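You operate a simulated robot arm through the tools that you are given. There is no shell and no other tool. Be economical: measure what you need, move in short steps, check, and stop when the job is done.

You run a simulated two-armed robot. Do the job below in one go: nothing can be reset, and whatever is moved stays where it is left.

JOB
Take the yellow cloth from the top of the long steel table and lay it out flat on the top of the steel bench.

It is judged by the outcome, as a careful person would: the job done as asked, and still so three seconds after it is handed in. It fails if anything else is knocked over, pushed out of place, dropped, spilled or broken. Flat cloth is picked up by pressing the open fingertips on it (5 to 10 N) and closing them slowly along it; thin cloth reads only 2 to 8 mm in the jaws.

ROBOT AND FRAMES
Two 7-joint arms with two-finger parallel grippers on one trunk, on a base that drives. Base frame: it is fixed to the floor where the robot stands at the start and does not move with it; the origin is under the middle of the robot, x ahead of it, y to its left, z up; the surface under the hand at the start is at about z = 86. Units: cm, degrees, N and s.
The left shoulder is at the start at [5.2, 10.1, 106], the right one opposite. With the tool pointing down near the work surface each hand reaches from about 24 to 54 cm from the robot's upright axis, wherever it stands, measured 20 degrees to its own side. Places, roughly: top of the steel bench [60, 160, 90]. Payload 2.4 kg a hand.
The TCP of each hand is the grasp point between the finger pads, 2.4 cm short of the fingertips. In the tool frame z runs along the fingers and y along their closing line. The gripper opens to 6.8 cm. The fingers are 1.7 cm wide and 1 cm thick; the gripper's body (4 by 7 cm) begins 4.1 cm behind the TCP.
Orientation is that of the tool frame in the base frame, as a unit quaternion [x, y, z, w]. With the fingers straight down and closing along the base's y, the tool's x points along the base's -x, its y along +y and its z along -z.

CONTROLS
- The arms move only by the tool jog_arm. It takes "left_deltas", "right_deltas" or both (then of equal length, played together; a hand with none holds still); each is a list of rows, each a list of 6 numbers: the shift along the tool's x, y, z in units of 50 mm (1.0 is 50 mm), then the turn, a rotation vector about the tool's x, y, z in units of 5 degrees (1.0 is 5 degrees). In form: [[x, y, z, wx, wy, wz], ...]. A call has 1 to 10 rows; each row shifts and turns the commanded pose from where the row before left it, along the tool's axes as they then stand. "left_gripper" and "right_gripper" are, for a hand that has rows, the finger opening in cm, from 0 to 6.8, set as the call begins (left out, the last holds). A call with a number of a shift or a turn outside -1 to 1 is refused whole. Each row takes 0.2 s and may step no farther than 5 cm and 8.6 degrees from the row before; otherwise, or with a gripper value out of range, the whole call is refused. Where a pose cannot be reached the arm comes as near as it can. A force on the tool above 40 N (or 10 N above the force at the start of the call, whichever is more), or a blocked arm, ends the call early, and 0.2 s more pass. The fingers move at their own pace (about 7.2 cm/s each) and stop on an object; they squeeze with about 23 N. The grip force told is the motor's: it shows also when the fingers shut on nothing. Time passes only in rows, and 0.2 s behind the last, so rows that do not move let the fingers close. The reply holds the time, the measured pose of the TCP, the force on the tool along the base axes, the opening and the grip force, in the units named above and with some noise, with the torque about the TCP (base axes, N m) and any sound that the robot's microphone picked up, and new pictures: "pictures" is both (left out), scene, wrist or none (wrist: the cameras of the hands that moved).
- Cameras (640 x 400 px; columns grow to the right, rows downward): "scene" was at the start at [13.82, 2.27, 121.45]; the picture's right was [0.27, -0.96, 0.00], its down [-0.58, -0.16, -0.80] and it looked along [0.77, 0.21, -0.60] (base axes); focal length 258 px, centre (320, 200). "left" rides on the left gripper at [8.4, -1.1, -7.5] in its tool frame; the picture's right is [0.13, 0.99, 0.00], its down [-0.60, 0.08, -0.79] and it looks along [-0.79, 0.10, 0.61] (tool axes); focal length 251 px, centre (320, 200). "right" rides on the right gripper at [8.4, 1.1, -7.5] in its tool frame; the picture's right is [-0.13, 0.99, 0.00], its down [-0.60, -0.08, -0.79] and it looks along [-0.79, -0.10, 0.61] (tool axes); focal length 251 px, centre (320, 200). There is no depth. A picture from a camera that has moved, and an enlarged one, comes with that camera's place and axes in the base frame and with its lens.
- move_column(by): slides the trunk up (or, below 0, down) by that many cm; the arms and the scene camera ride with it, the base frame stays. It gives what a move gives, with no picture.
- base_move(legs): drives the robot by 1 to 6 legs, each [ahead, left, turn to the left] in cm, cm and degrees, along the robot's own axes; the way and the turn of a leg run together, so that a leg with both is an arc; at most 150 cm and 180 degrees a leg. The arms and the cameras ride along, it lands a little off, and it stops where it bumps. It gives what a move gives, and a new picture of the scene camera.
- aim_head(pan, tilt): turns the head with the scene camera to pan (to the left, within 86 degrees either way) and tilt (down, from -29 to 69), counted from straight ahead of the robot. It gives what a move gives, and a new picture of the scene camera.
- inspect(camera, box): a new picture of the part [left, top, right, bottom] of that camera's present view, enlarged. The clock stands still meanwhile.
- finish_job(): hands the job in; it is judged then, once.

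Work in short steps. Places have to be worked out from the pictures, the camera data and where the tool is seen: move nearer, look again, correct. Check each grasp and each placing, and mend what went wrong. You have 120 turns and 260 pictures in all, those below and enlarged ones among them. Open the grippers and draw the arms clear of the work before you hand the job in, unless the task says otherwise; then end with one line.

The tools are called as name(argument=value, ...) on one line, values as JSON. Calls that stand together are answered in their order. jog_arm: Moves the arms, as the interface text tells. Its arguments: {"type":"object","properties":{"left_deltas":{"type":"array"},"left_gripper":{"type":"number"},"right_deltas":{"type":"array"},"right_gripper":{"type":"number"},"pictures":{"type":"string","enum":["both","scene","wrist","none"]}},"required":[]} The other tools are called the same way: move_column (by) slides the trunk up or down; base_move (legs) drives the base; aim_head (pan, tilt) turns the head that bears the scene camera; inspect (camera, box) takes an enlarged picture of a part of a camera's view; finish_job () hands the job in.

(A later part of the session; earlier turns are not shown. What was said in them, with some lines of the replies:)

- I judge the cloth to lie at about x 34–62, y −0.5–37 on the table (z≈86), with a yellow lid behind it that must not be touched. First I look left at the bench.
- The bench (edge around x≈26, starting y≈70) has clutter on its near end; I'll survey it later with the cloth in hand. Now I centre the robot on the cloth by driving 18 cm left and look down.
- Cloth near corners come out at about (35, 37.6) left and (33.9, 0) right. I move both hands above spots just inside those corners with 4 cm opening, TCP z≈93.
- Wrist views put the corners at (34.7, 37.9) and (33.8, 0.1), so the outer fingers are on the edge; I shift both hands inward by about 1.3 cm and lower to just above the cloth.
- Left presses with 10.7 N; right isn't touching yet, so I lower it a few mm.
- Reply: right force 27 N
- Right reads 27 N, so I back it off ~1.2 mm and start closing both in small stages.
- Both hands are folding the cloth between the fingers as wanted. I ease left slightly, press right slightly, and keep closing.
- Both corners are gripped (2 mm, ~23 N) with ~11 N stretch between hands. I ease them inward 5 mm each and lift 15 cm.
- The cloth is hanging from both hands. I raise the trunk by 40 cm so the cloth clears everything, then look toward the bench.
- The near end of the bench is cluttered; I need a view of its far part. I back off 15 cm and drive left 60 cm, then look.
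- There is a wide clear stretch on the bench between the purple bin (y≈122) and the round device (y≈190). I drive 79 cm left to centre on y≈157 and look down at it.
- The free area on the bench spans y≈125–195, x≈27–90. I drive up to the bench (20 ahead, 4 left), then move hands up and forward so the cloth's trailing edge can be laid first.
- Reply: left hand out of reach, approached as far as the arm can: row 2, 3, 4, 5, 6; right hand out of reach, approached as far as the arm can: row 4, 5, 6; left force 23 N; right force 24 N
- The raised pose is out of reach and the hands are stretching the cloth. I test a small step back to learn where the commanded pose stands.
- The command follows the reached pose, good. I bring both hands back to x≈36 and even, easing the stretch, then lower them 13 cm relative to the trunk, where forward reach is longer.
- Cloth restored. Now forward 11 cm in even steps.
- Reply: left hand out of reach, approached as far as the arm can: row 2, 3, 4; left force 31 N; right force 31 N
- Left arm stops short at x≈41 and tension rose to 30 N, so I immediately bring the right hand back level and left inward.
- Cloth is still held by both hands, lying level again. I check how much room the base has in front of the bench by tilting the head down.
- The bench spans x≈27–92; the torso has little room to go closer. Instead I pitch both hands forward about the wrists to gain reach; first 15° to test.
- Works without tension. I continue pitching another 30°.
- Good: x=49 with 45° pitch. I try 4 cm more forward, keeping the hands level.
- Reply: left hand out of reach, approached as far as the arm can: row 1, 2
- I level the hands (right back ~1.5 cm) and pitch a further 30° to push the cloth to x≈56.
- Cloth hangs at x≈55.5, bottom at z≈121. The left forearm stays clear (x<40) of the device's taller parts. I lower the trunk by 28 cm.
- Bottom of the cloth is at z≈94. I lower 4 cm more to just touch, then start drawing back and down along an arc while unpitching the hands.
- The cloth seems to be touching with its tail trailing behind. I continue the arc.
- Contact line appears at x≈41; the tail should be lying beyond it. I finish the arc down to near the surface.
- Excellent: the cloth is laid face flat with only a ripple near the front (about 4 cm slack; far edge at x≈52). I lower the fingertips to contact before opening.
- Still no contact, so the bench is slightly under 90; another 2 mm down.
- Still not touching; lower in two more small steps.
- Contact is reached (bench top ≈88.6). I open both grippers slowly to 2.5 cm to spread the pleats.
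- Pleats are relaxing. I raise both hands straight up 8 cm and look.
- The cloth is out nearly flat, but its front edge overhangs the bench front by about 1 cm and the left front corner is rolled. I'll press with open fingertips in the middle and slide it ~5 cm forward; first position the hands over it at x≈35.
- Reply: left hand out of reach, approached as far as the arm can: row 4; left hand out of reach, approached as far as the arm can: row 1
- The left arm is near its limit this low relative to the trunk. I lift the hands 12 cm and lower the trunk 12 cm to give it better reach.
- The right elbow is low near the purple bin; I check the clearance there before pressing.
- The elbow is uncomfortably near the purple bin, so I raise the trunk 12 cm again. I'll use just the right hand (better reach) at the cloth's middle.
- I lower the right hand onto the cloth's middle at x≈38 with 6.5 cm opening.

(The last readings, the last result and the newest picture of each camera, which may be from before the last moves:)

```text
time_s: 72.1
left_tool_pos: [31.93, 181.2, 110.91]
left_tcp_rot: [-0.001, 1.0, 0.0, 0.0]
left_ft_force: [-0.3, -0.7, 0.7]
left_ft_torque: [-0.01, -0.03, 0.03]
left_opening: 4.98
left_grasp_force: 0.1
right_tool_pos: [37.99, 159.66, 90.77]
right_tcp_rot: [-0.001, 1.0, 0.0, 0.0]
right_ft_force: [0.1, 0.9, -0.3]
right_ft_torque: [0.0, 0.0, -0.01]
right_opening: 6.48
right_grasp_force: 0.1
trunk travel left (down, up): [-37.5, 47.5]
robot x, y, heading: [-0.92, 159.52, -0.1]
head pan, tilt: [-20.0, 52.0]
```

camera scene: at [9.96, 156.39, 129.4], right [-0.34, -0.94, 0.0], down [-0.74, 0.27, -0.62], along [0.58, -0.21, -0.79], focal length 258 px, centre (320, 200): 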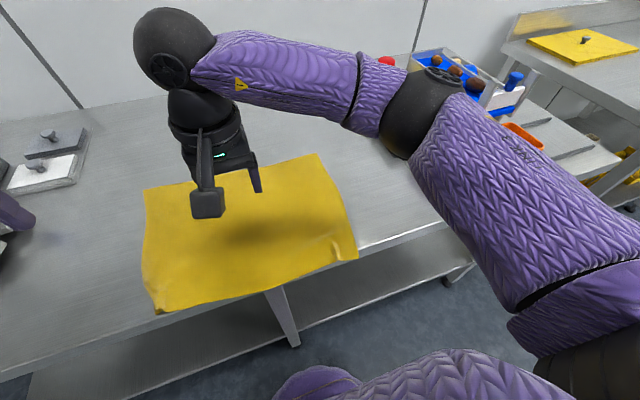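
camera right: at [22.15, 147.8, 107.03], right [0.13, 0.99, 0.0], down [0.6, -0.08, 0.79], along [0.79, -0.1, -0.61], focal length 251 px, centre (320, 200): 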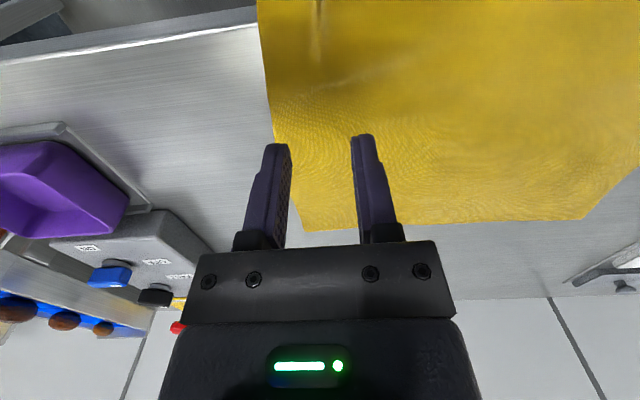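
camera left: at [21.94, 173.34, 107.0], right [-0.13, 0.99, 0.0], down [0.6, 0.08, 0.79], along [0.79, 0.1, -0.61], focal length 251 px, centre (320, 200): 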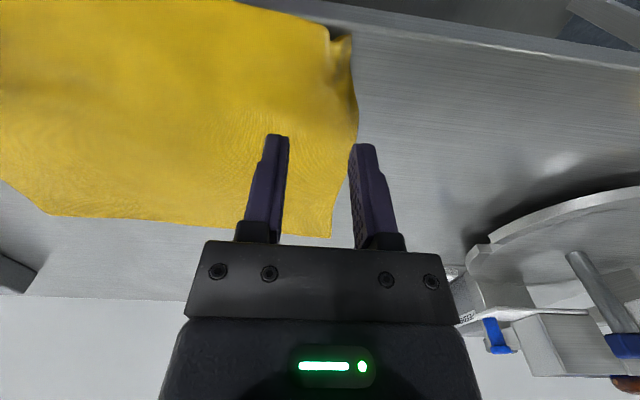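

Still no contact; continue gently.

jog_arm(right_deltas=[[0, 0, 0.04, 0, 0, 0], [0, 0, 0, 0, 0, 0]], pictures="none")

jog_arm(right_deltas=[[0, 0, 0.04, 0, 0, 0], [0, 0, 0, 0, 0, 0]], pictures="none")

```text
time_s: 72.7
left_tool_pos: [31.9, 181.09, 111.0]
left_tcp_rot: [-0.001, 1.0, 0.0, 0.0]
left_ft_force: [0.5, -0.5, 0.2]
left_ft_torque: [0.03, 0.0, 0.0]
left_opening: 5.01
left_grasp_force: 0.1
right_tool_pos: [37.98, 159.77, 90.61]
right_tcp_rot: [-0.001, 1.0, 0.0, 0.0]
right_ft_force: [-0.2, -0.1, -0.3]
right_ft_torque: [0.02, 0.0, -0.01]
right_opening: 6.5
right_grasp_force: 0.0
trunk travel left (down, up): [-37.5, 47.5]
robot x, y, heading: [-0.89, 159.05, 0.1]
head pan, tilt: [-20.0, 52.0]
```

```text
time_s: 73.3
left_tool_pos: [31.84, 181.11, 111.07]
left_tcp_rot: [-0.001, 1.0, 0.0, 0.001]
left_ft_force: [-0.7, 0.1, -0.3]
left_ft_torque: [0.01, -0.02, -0.01]
left_opening: 4.98
left_grasp_force: 0.0
right_tool_pos: [37.94, 159.74, 90.56]
right_tcp_rot: [-0.001, 1.0, 0.001, 0.001]
right_ft_force: [2.0, -0.1, 20.0]
right_ft_torque: [-0.33, -0.03, 0.0]
right_opening: 6.49
right_grasp_force: 0.1
trunk travel left (down, up): [-37.5, 47.5]
robot x, y, heading: [-0.6, 159.23, 0.1]
head pan, tilt: [-20.0, 52.0]
```

Contact at 20 N (bench top ≈88.1). I ease off slightly and slide 2 cm forward as a test.

jog_arm(right_deltas=[[0, 0, -0.016, 0, 0, 0], [-0.1, 0, 0, 0, 0, 0], [-0.1, 0, 0, 0, 0, 0], [-0.1, 0, 0, 0, 0, 0], [-0.1, 0, 0, 0, 0, 0], [0, 0, 0, 0, 0, 0]], pictures="scene")

```text
time_s: 74.7
left_tool_pos: [31.77, 181.15, 110.99]
left_tcp_rot: [-0.001, 1.0, 0.0, 0.001]
left_ft_force: [-0.2, 0.2, -1.5]
left_ft_torque: [0.01, 0.0, 0.02]
left_opening: 5.02
left_grasp_force: 0.0
right_tool_pos: [39.86, 159.65, 90.43]
right_tcp_rot: [-0.001, 1.0, 0.0, 0.001]
right_ft_force: [-3.1, -0.1, 17.9]
right_ft_torque: [-0.08, 0.07, -0.02]
right_opening: 6.48
right_grasp_force: 0.0
trunk travel left (down, up): [-37.5, 47.5]
robot x, y, heading: [-0.66, 159.17, 0.1]
head pan, tilt: [-20.0, 52.0]
camera scene: at [9.79, 156.39, 129.41], right [-0.34, -0.94, 0.0], down [-0.74, 0.27, -0.62], along [0.58, -0.21, -0.79], focal length 258 px, centre (320, 200)
```

scene: 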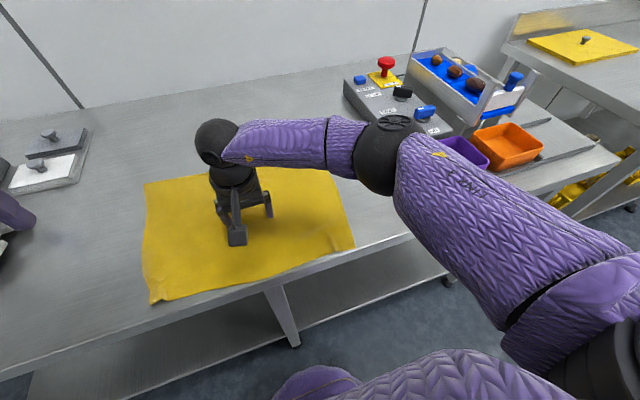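

It works: the cloth moved with the fingers. I slide 3.5 cm farther.

jog_arm(right_deltas=[[-0.1, 0, -0.005, 0, 0, 0], [-0.12, 0, 0, 0, 0, 0], [-0.12, 0, 0, 0, 0, 0], [-0.12, 0, 0, 0, 0, 0], [-0.12, 0, 0, 0, 0, 0], [-0.12, 0, 0, 0, 0, 0], [0, 0, 0, 0, 0, 0]], pictures="scene")

```text
time_s: 76.3
left_tool_pos: [31.74, 181.12, 111.03]
left_tcp_rot: [-0.002, 1.0, 0.0, 0.001]
left_ft_force: [0.3, 0.4, -0.1]
left_ft_torque: [0.01, 0.0, 0.0]
left_opening: 5.0
left_grasp_force: 0.0
right_tool_pos: [43.42, 159.62, 90.51]
right_tcp_rot: [-0.001, 1.0, 0.0, 0.001]
right_ft_force: [-2.0, 0.1, 13.9]
right_ft_torque: [-0.02, 0.06, -0.02]
right_opening: 6.51
right_grasp_force: 0.1
trunk travel left (down, up): [-37.5, 47.5]
robot x, y, heading: [-1.23, 159.11, 0.4]
head pan, tilt: [-20.0, 52.0]
camera scene: at [9.82, 156.39, 129.41], right [-0.34, -0.94, 0.0], down [-0.74, 0.27, -0.62], along [0.58, -0.21, -0.79], focal length 258 px, centre (320, 200)
```

scene: 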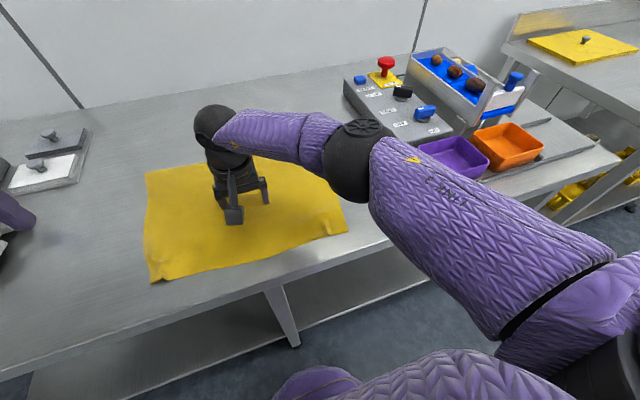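

The near edge is now well on the bench. I lift the hand and inspect for bunching.

jog_arm(right_deltas=[[0, 0, -0.5, 0, 0, 0], [0, 0, -0.9, 0, 0, 0], [0.5, -0.7, -0.5, 0, 0, 0], [0.5, -0.8, 0, 0, 0, 0], [0, -0.9, 0, 0, 0, 0], [0, -0.9, 0, 0, 0, 0], [0, 0, 0, 0, 0, 0]], pictures="none")

aim_head(pan=0, tilt=52)

```text
time_s: 77.9
left_tool_pos: [31.86, 181.0, 111.01]
left_tcp_rot: [-0.001, 1.0, 0.0, 0.0]
left_ft_force: [0.5, 0.1, 0.5]
left_ft_torque: [-0.03, 0.0, 0.03]
left_opening: 4.98
left_grasp_force: 0.1
right_tool_pos: [38.46, 143.03, 99.85]
right_tcp_rot: [-0.001, 1.0, 0.0, 0.0]
right_ft_force: [0.5, -0.1, 0.0]
right_ft_torque: [-0.02, -0.03, 0.01]
right_opening: 6.51
right_grasp_force: 0.0
trunk travel left (down, up): [-37.5, 47.5]
robot x, y, heading: [-0.85, 158.9, -0.1]
head pan, tilt: [-20.0, 52.0]
```

```text
time_s: 78.8
left_tool_pos: [31.97, 181.16, 110.96]
left_tcp_rot: [-0.002, 1.0, 0.001, 0.0]
left_ft_force: [-0.4, -1.1, -0.6]
left_ft_torque: [0.0, 0.02, 0.0]
left_opening: 4.99
left_grasp_force: 0.0
right_tool_pos: [38.53, 143.0, 99.84]
right_tcp_rot: [-0.001, 1.0, 0.0, 0.0]
right_ft_force: [0.1, 0.0, 0.4]
right_ft_torque: [0.0, -0.02, 0.0]
right_opening: 6.49
right_grasp_force: 0.1
trunk travel left (down, up): [-37.5, 47.5]
robot x, y, heading: [-0.47, 159.03, -0.0]
head pan, tilt: [0.0, 52.0]
camera scene: at [10.41, 158.95, 129.39], right [0.0, -1.0, 0.0], down [-0.79, 0.0, -0.62], along [0.62, 0.0, -0.79], focal length 258 px, centre (320, 200)
```

scene: 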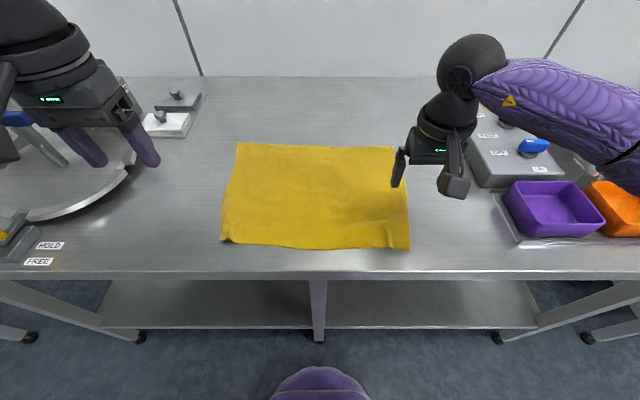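

The whole cloth is on the bench top now. I inspect the front corners for remaining folds.

inspect(camera="scene", box=[210, 135, 420, 265])

```text
3.05 times, centred on (315, 200) of scene
camera zoom: at [10.41, 158.95, 129.39], right [0.0, -1.0, 0.0], down [-0.79, 0.0, -0.62], along [0.62, 0.0, -0.79], focal length 785 px, centre (335, 200)
```

zoom: 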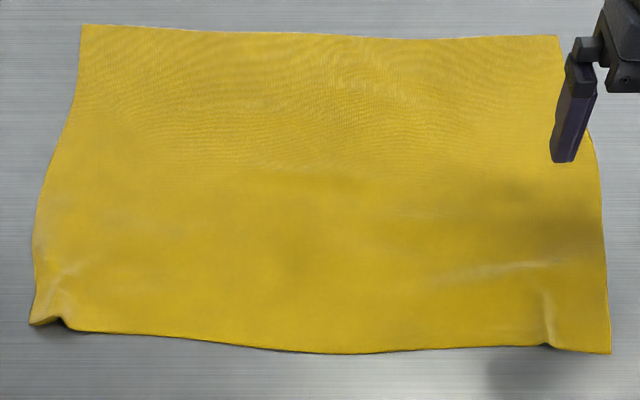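

Flat except for two small puckers at the gripped corners (left at y≈175, right at y≈146). I close the fingers and bring each hand over the outer side of its pucker to press and drag outward.

jog_arm(left_deltas=[[-0.29, -0.45, 0, 0, 0, 0], [-0.29, -0.45, 0.3, 0, 0, 0], [0, 0, 0.9, 0, 0, 0], [0, 0, 0.9, 0, 0, 0], [0, 0, 0.9, 0, 0, 0], [0, 0, 0.8, 0, 0, 0], [0, 0, 0, 0, 0, 0]], right_deltas=[[0.43, 0.12, 0, 0, 0, 0], [0.43, 0.12, 0, 0, 0, 0], [0, 0, 0.4, 0, 0, 0], [0, 0, 0.4, 0, 0, 0], [0, 0, 0.4, 0, 0, 0], [0, 0, 0.4, 0, 0, 0], [0, 0, 0, 0, 0, 0]], left_gripper=0, right_gripper=0)

```text
time_s: 80.4
left_tool_pos: [34.98, 176.85, 91.92]
left_tcp_rot: [-0.001, 1.0, 0.0, 0.0]
left_ft_force: [-0.9, 0.5, -0.8]
left_ft_torque: [0.03, -0.05, 0.03]
left_opening: 0.01
left_grasp_force: 22.8
right_tool_pos: [34.18, 144.46, 92.1]
right_tcp_rot: [-0.001, 1.0, 0.001, 0.0]
right_ft_force: [-0.2, -0.2, -0.6]
right_ft_torque: [-0.02, 0.0, -0.01]
right_opening: 0.02
right_grasp_force: 23.4
trunk travel left (down, up): [-37.5, 47.5]
robot x, y, heading: [-0.83, 158.96, 0.2]
head pan, tilt: [0.0, 52.0]
camera scene: at [10.41, 158.95, 129.4], right [0.0, -1.0, 0.0], down [-0.79, 0.0, -0.62], along [0.62, 0.0, -0.79], focal length 258 px, centre (320, 200)
camera right: at [25.83, 145.64, 99.45], right [0.13, 0.99, 0.0], down [0.6, -0.08, 0.79], along [0.79, -0.1, -0.61], focal length 251 px, centre (320, 200)
camera left: at [26.62, 175.62, 99.47], right [-0.13, 0.99, 0.0], down [0.6, 0.08, 0.79], along [0.79, 0.1, -0.61], focal length 251 px, centre (320, 200)
```

scene: 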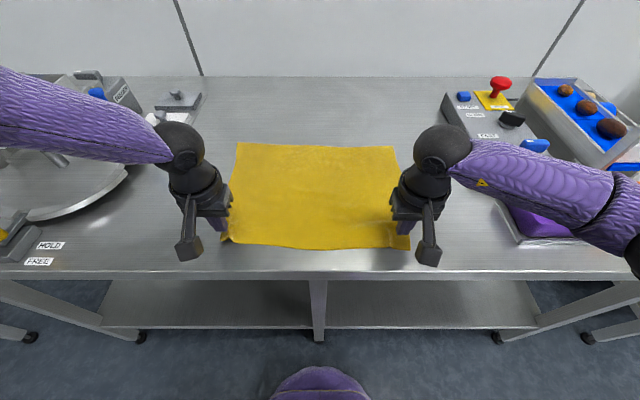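
right: 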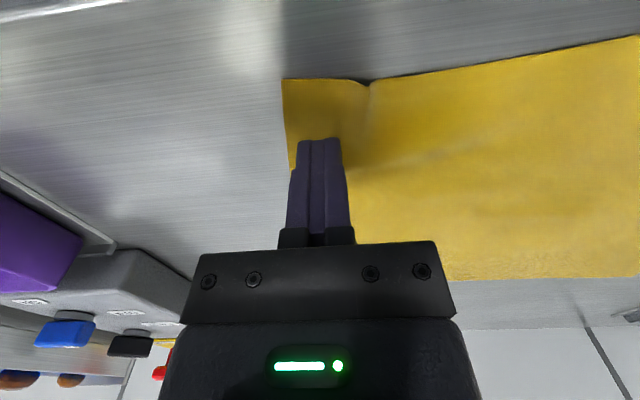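
left: 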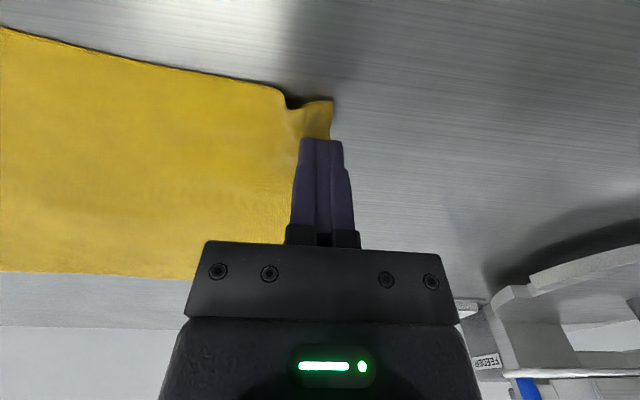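

Fingers sit right on the outer corner strips. I lower to contact in small steps.

jog_arm(left_deltas=[[0, -0.1, 0.1, 0, 0, 0], [0, 0, 0.12, 0, 0, 0], [0, 0, 0, 0, 0, 0]], right_deltas=[[0, 0, 0.14, 0, 0, 0], [0, 0, 0.12, 0, 0, 0], [0, 0, 0, 0, 0, 0]], pictures="none")

jog_arm(left_deltas=[[0, 0, 0.04, 0, 0, 0], [0, 0, 0, 0, 0, 0]], right_deltas=[[0, 0, 0.04, 0, 0, 0], [0, 0, 0, 0, 0, 0]], pictures="none")

```text
time_s: 81.2
left_tool_pos: [34.95, 176.24, 90.94]
left_tcp_rot: [-0.001, 1.0, 0.0, -0.001]
left_ft_force: [0.7, 0.4, -0.2]
left_ft_torque: [0.02, -0.03, -0.02]
left_opening: 0.01
left_grasp_force: 22.3
right_tool_pos: [34.32, 144.32, 90.66]
right_tcp_rot: [-0.001, 1.0, 0.0, 0.0]
right_ft_force: [-0.6, -0.7, 0.2]
right_ft_torque: [0.02, 0.0, 0.0]
right_opening: 0.0
right_grasp_force: 23.4
trunk travel left (down, up): [-37.5, 47.5]
robot x, y, heading: [-0.58, 158.98, 0.3]
head pan, tilt: [0.0, 52.0]
```

```text
time_s: 81.8
left_tool_pos: [34.83, 176.34, 90.77]
left_tcp_rot: [-0.002, 1.0, 0.0, 0.001]
left_ft_force: [0.9, -0.1, 2.6]
left_ft_torque: [0.01, -0.02, -0.01]
left_opening: 0.01
left_grasp_force: 23.2
right_tool_pos: [34.32, 144.32, 90.55]
right_tcp_rot: [-0.001, 1.0, 0.0, 0.001]
right_ft_force: [2.7, -0.3, 13.4]
right_ft_torque: [-0.04, -0.03, 0.0]
right_opening: 0.0
right_grasp_force: 23.4
trunk travel left (down, up): [-37.5, 47.5]
robot x, y, heading: [-0.9, 159.29, 0.0]
head pan, tilt: [0.0, 52.0]
```

Right presses with 13 N, left 2.6 N; I press left 1.5 mm more, then drag both outward about 2 cm.

jog_arm(left_deltas=[[0, 0, 0.03, 0, 0, 0], [0, 0.1, 0.005, 0, 0, 0], [0, 0.1, 0, 0, 0, 0], [0, 0.1, 0, 0, 0, 0], [0, 0.1, 0, 0, 0, 0], [0, 0, 0, 0, 0, 0]], right_deltas=[[0, 0, 0, 0, 0, 0], [0, -0.1, 0, 0, 0, 0], [0, -0.1, 0, 0, 0, 0], [0, -0.1, 0, 0, 0, 0], [0, -0.1, 0, 0, 0, 0], [0, 0, 0, 0, 0, 0]])

```text
time_s: 83.2
left_tool_pos: [34.74, 178.01, 90.61]
left_tcp_rot: [0.0, 1.0, -0.001, 0.004]
left_ft_force: [-1.7, -4.7, 23.9]
left_ft_torque: [-0.06, 0.11, 0.02]
left_opening: 0.0
left_grasp_force: 22.9
right_tool_pos: [34.13, 142.33, 90.53]
right_tcp_rot: [-0.001, 1.0, 0.002, 0.002]
right_ft_force: [0.5, 2.9, 8.1]
right_ft_torque: [0.07, 0.01, -0.03]
right_opening: 0.01
right_grasp_force: 22.7
trunk travel left (down, up): [-37.5, 47.5]
robot x, y, heading: [-0.98, 158.94, 0.2]
head pan, tilt: [0.0, 52.0]
stopped in row 6 (left hand): the force on the tool passed its limit at 40 N (the readings are from after the stop); the commanded pose is now the measured one
camera scene: at [10.17, 158.86, 129.4], right [0.0, -1.0, 0.0], down [-0.79, 0.0, -0.62], along [0.62, 0.0, -0.79], focal length 258 px, centre (320, 200)
camera right: at [25.69, 143.51, 97.95], right [0.13, 0.99, 0.0], down [0.6, -0.08, 0.8], along [0.79, -0.1, -0.61], focal length 251 px, centre (320, 200)
camera left: at [26.38, 176.94, 98.15], right [-0.13, 0.99, 0.0], down [0.6, 0.08, 0.8], along [0.79, 0.1, -0.6], focal length 251 px, centre (320, 200)
```

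scene: 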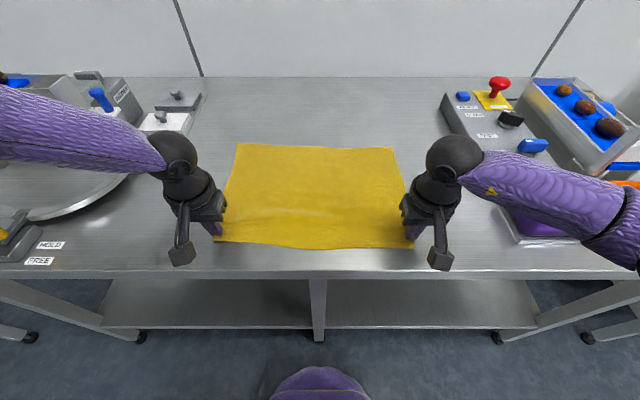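
right: 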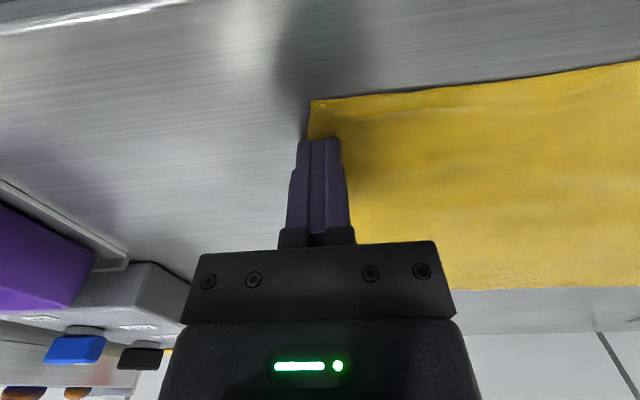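
left: 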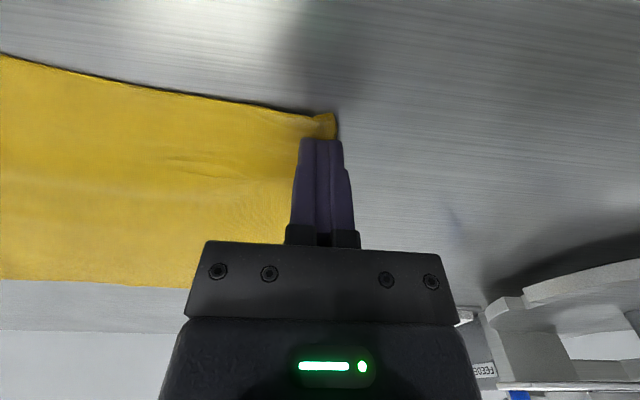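

The puckers are pulled out on both sides. I lift both hands up and look.

jog_arm(left_deltas=[[0, 0, -0.3, 0, 0, 0], [0, 0, -0.8, 0, 0, 0], [0, 0, -1, 0, 0, 0], [0, 0.5, -0.8, 0, 0, 0], [0.3, 0.6, -0.5, 0, 0, 0], [0, 0, 0, 0, 0, 0]], right_deltas=[[0, 0, -0.3, 0, 0, 0], [0, 0, -0.8, 0, 0, 0], [0, 0, -1, 0, 0, 0], [0, -0.3, -0.8, 0, 0, 0], [0.3, -0.3, -0.5, 0, 0, 0], [0, 0, 0, 0, 0, 0]], pictures="none")

inspect(camera="scene", box=[205, 130, 425, 266])

inspect(camera="scene", box=[0, 0, 640, 400])

```text
time_s: 84.6
left_tool_pos: [33.32, 183.7, 107.46]
left_tcp_rot: [-0.001, 1.0, -0.001, 0.0]
left_ft_force: [-0.8, 0.1, -1.3]
left_ft_torque: [0.03, 0.0, 0.04]
left_opening: 0.0
left_grasp_force: 22.9
right_tool_pos: [32.72, 139.43, 107.74]
right_tcp_rot: [0.0, 1.0, 0.001, 0.001]
right_ft_force: [-1.0, 1.1, 0.3]
right_ft_torque: [0.02, 0.03, -0.02]
right_opening: 0.0
right_grasp_force: 22.4
trunk travel left (down, up): [-37.5, 47.5]
robot x, y, heading: [-0.76, 158.97, 0.1]
head pan, tilt: [0.0, 52.0]
```

```text
2.91 times, centred on (315, 198) of scene
camera zoom: at [10.4, 158.94, 129.39], right [0.0, -1.0, 0.0], down [-0.79, 0.0, -0.62], along [0.62, 0.0, -0.79], focal length 749 px, centre (334, 206)
```

zoom: 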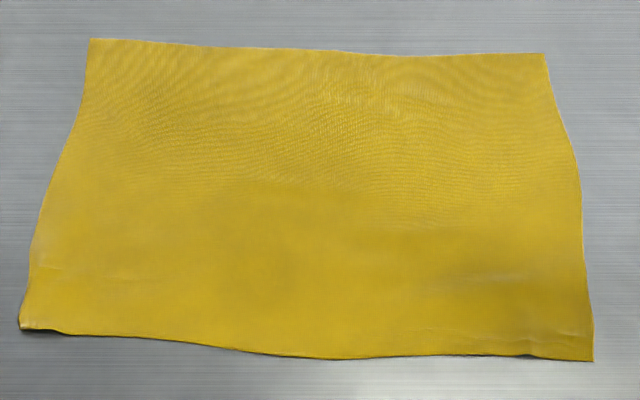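

```text
1.00 times, centred on (320, 200) of scene (not enlarged: the box is as wide or as high as the picture)
camera zoom: at [10.4, 158.94, 129.39], right [0.0, -1.0, 0.0], down [-0.79, 0.0, -0.62], along [0.62, 0.0, -0.79], focal length 258 px, centre (320, 200)
```

zoom: 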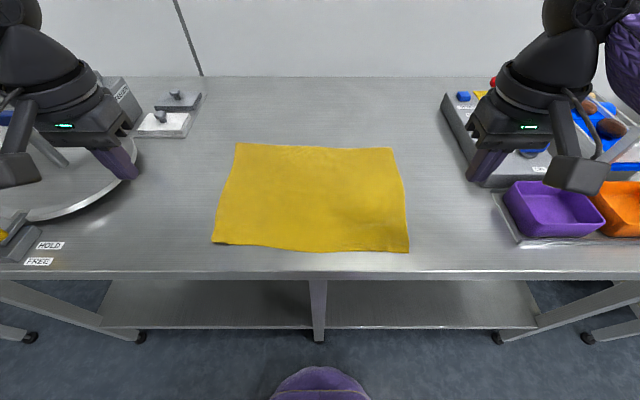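

The cloth is flat and wholly on the bench, everything else is in place. I raise the trunk, open the grippers and back away.

move_column(by=15)

jog_arm(left_deltas=[[0, 0, 0, 0, 0, 0], [0, 0, 0, 0, 0, 0]], right_deltas=[[0, 0, 0, 0, 0, 0], [0, 0, 0, 0, 0, 0]], left_gripper=6.5, right_gripper=6.5, pictures="none")

base_move(legs=[[-20, 0, 0]])

```text
time_s: 86.3
left_tool_pos: [33.3, 183.7, 122.32]
left_tcp_rot: [-0.001, 1.0, -0.001, 0.001]
left_ft_force: [-0.6, -0.2, 1.0]
left_ft_torque: [0.01, 0.02, -0.01]
left_opening: 0.02
left_grasp_force: 22.7
right_tool_pos: [32.89, 139.22, 122.39]
right_tcp_rot: [-0.001, 1.0, 0.0, 0.0]
right_ft_force: [-1.1, 0.3, -0.2]
right_ft_torque: [0.0, 0.01, -0.02]
right_opening: 0.02
right_grasp_force: 23.0
trunk travel left (down, up): [-52.5, 32.4]
robot x, y, heading: [-0.83, 159.41, 0.3]
head pan, tilt: [0.0, 52.0]
```

```text
time_s: 86.9
left_tool_pos: [33.48, 183.73, 122.43]
left_tcp_rot: [0.0, 1.0, -0.001, 0.001]
left_ft_force: [-0.2, 0.1, -0.8]
left_ft_torque: [0.0, 0.0, 0.0]
left_opening: 6.5
left_grasp_force: 0.0
right_tool_pos: [32.76, 139.35, 122.44]
right_tcp_rot: [0.0, 1.0, 0.0, 0.0]
right_ft_force: [0.6, -0.2, -0.1]
right_ft_torque: [0.02, 0.02, -0.02]
right_opening: 6.5
right_grasp_force: 0.0
trunk travel left (down, up): [-52.5, 32.4]
robot x, y, heading: [-0.34, 158.81, 0.2]
head pan, tilt: [0.0, 52.0]
```

```text
time_s: 88.5
left_tool_pos: [13.43, 183.55, 122.45]
left_tcp_rot: [0.001, 1.0, -0.001, 0.002]
left_ft_force: [0.5, 0.4, 0.8]
left_ft_torque: [0.0, -0.02, -0.01]
left_opening: 6.51
left_grasp_force: 0.1
right_tool_pos: [12.89, 139.38, 122.46]
right_tcp_rot: [0.0, 1.0, 0.001, 0.001]
right_ft_force: [-0.4, 0.0, 0.2]
right_ft_torque: [0.01, -0.02, 0.05]
right_opening: 6.48
right_grasp_force: 0.1
trunk travel left (down, up): [-52.5, 32.4]
robot x, y, heading: [-20.36, 158.71, -0.0]
head pan, tilt: [0.0, 52.0]
camera scene: at [-11.14, 158.92, 144.48], right [0.0, -1.0, 0.0], down [-0.79, 0.0, -0.62], along [0.62, 0.0, -0.79], focal length 258 px, centre (320, 200)
```

scene: 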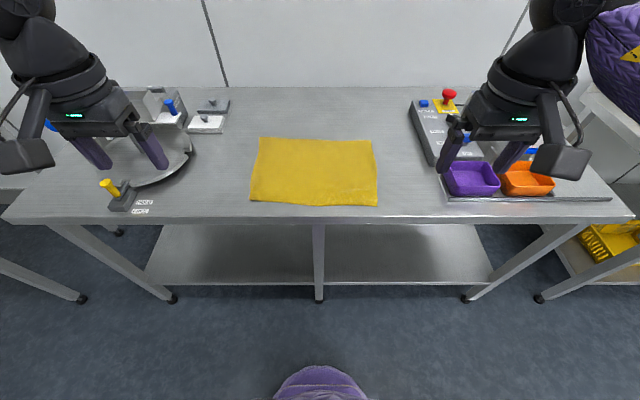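

The cloth lies flat in the clear middle of the bench, the arms are clear and the grippers are open, so I hand the job in.

finish_job()

```text
The job is handed in.
```

The yellow cloth now lies flat on top of the steel bench, fully on the bench top, and nothing else looks moved in the final pictures.
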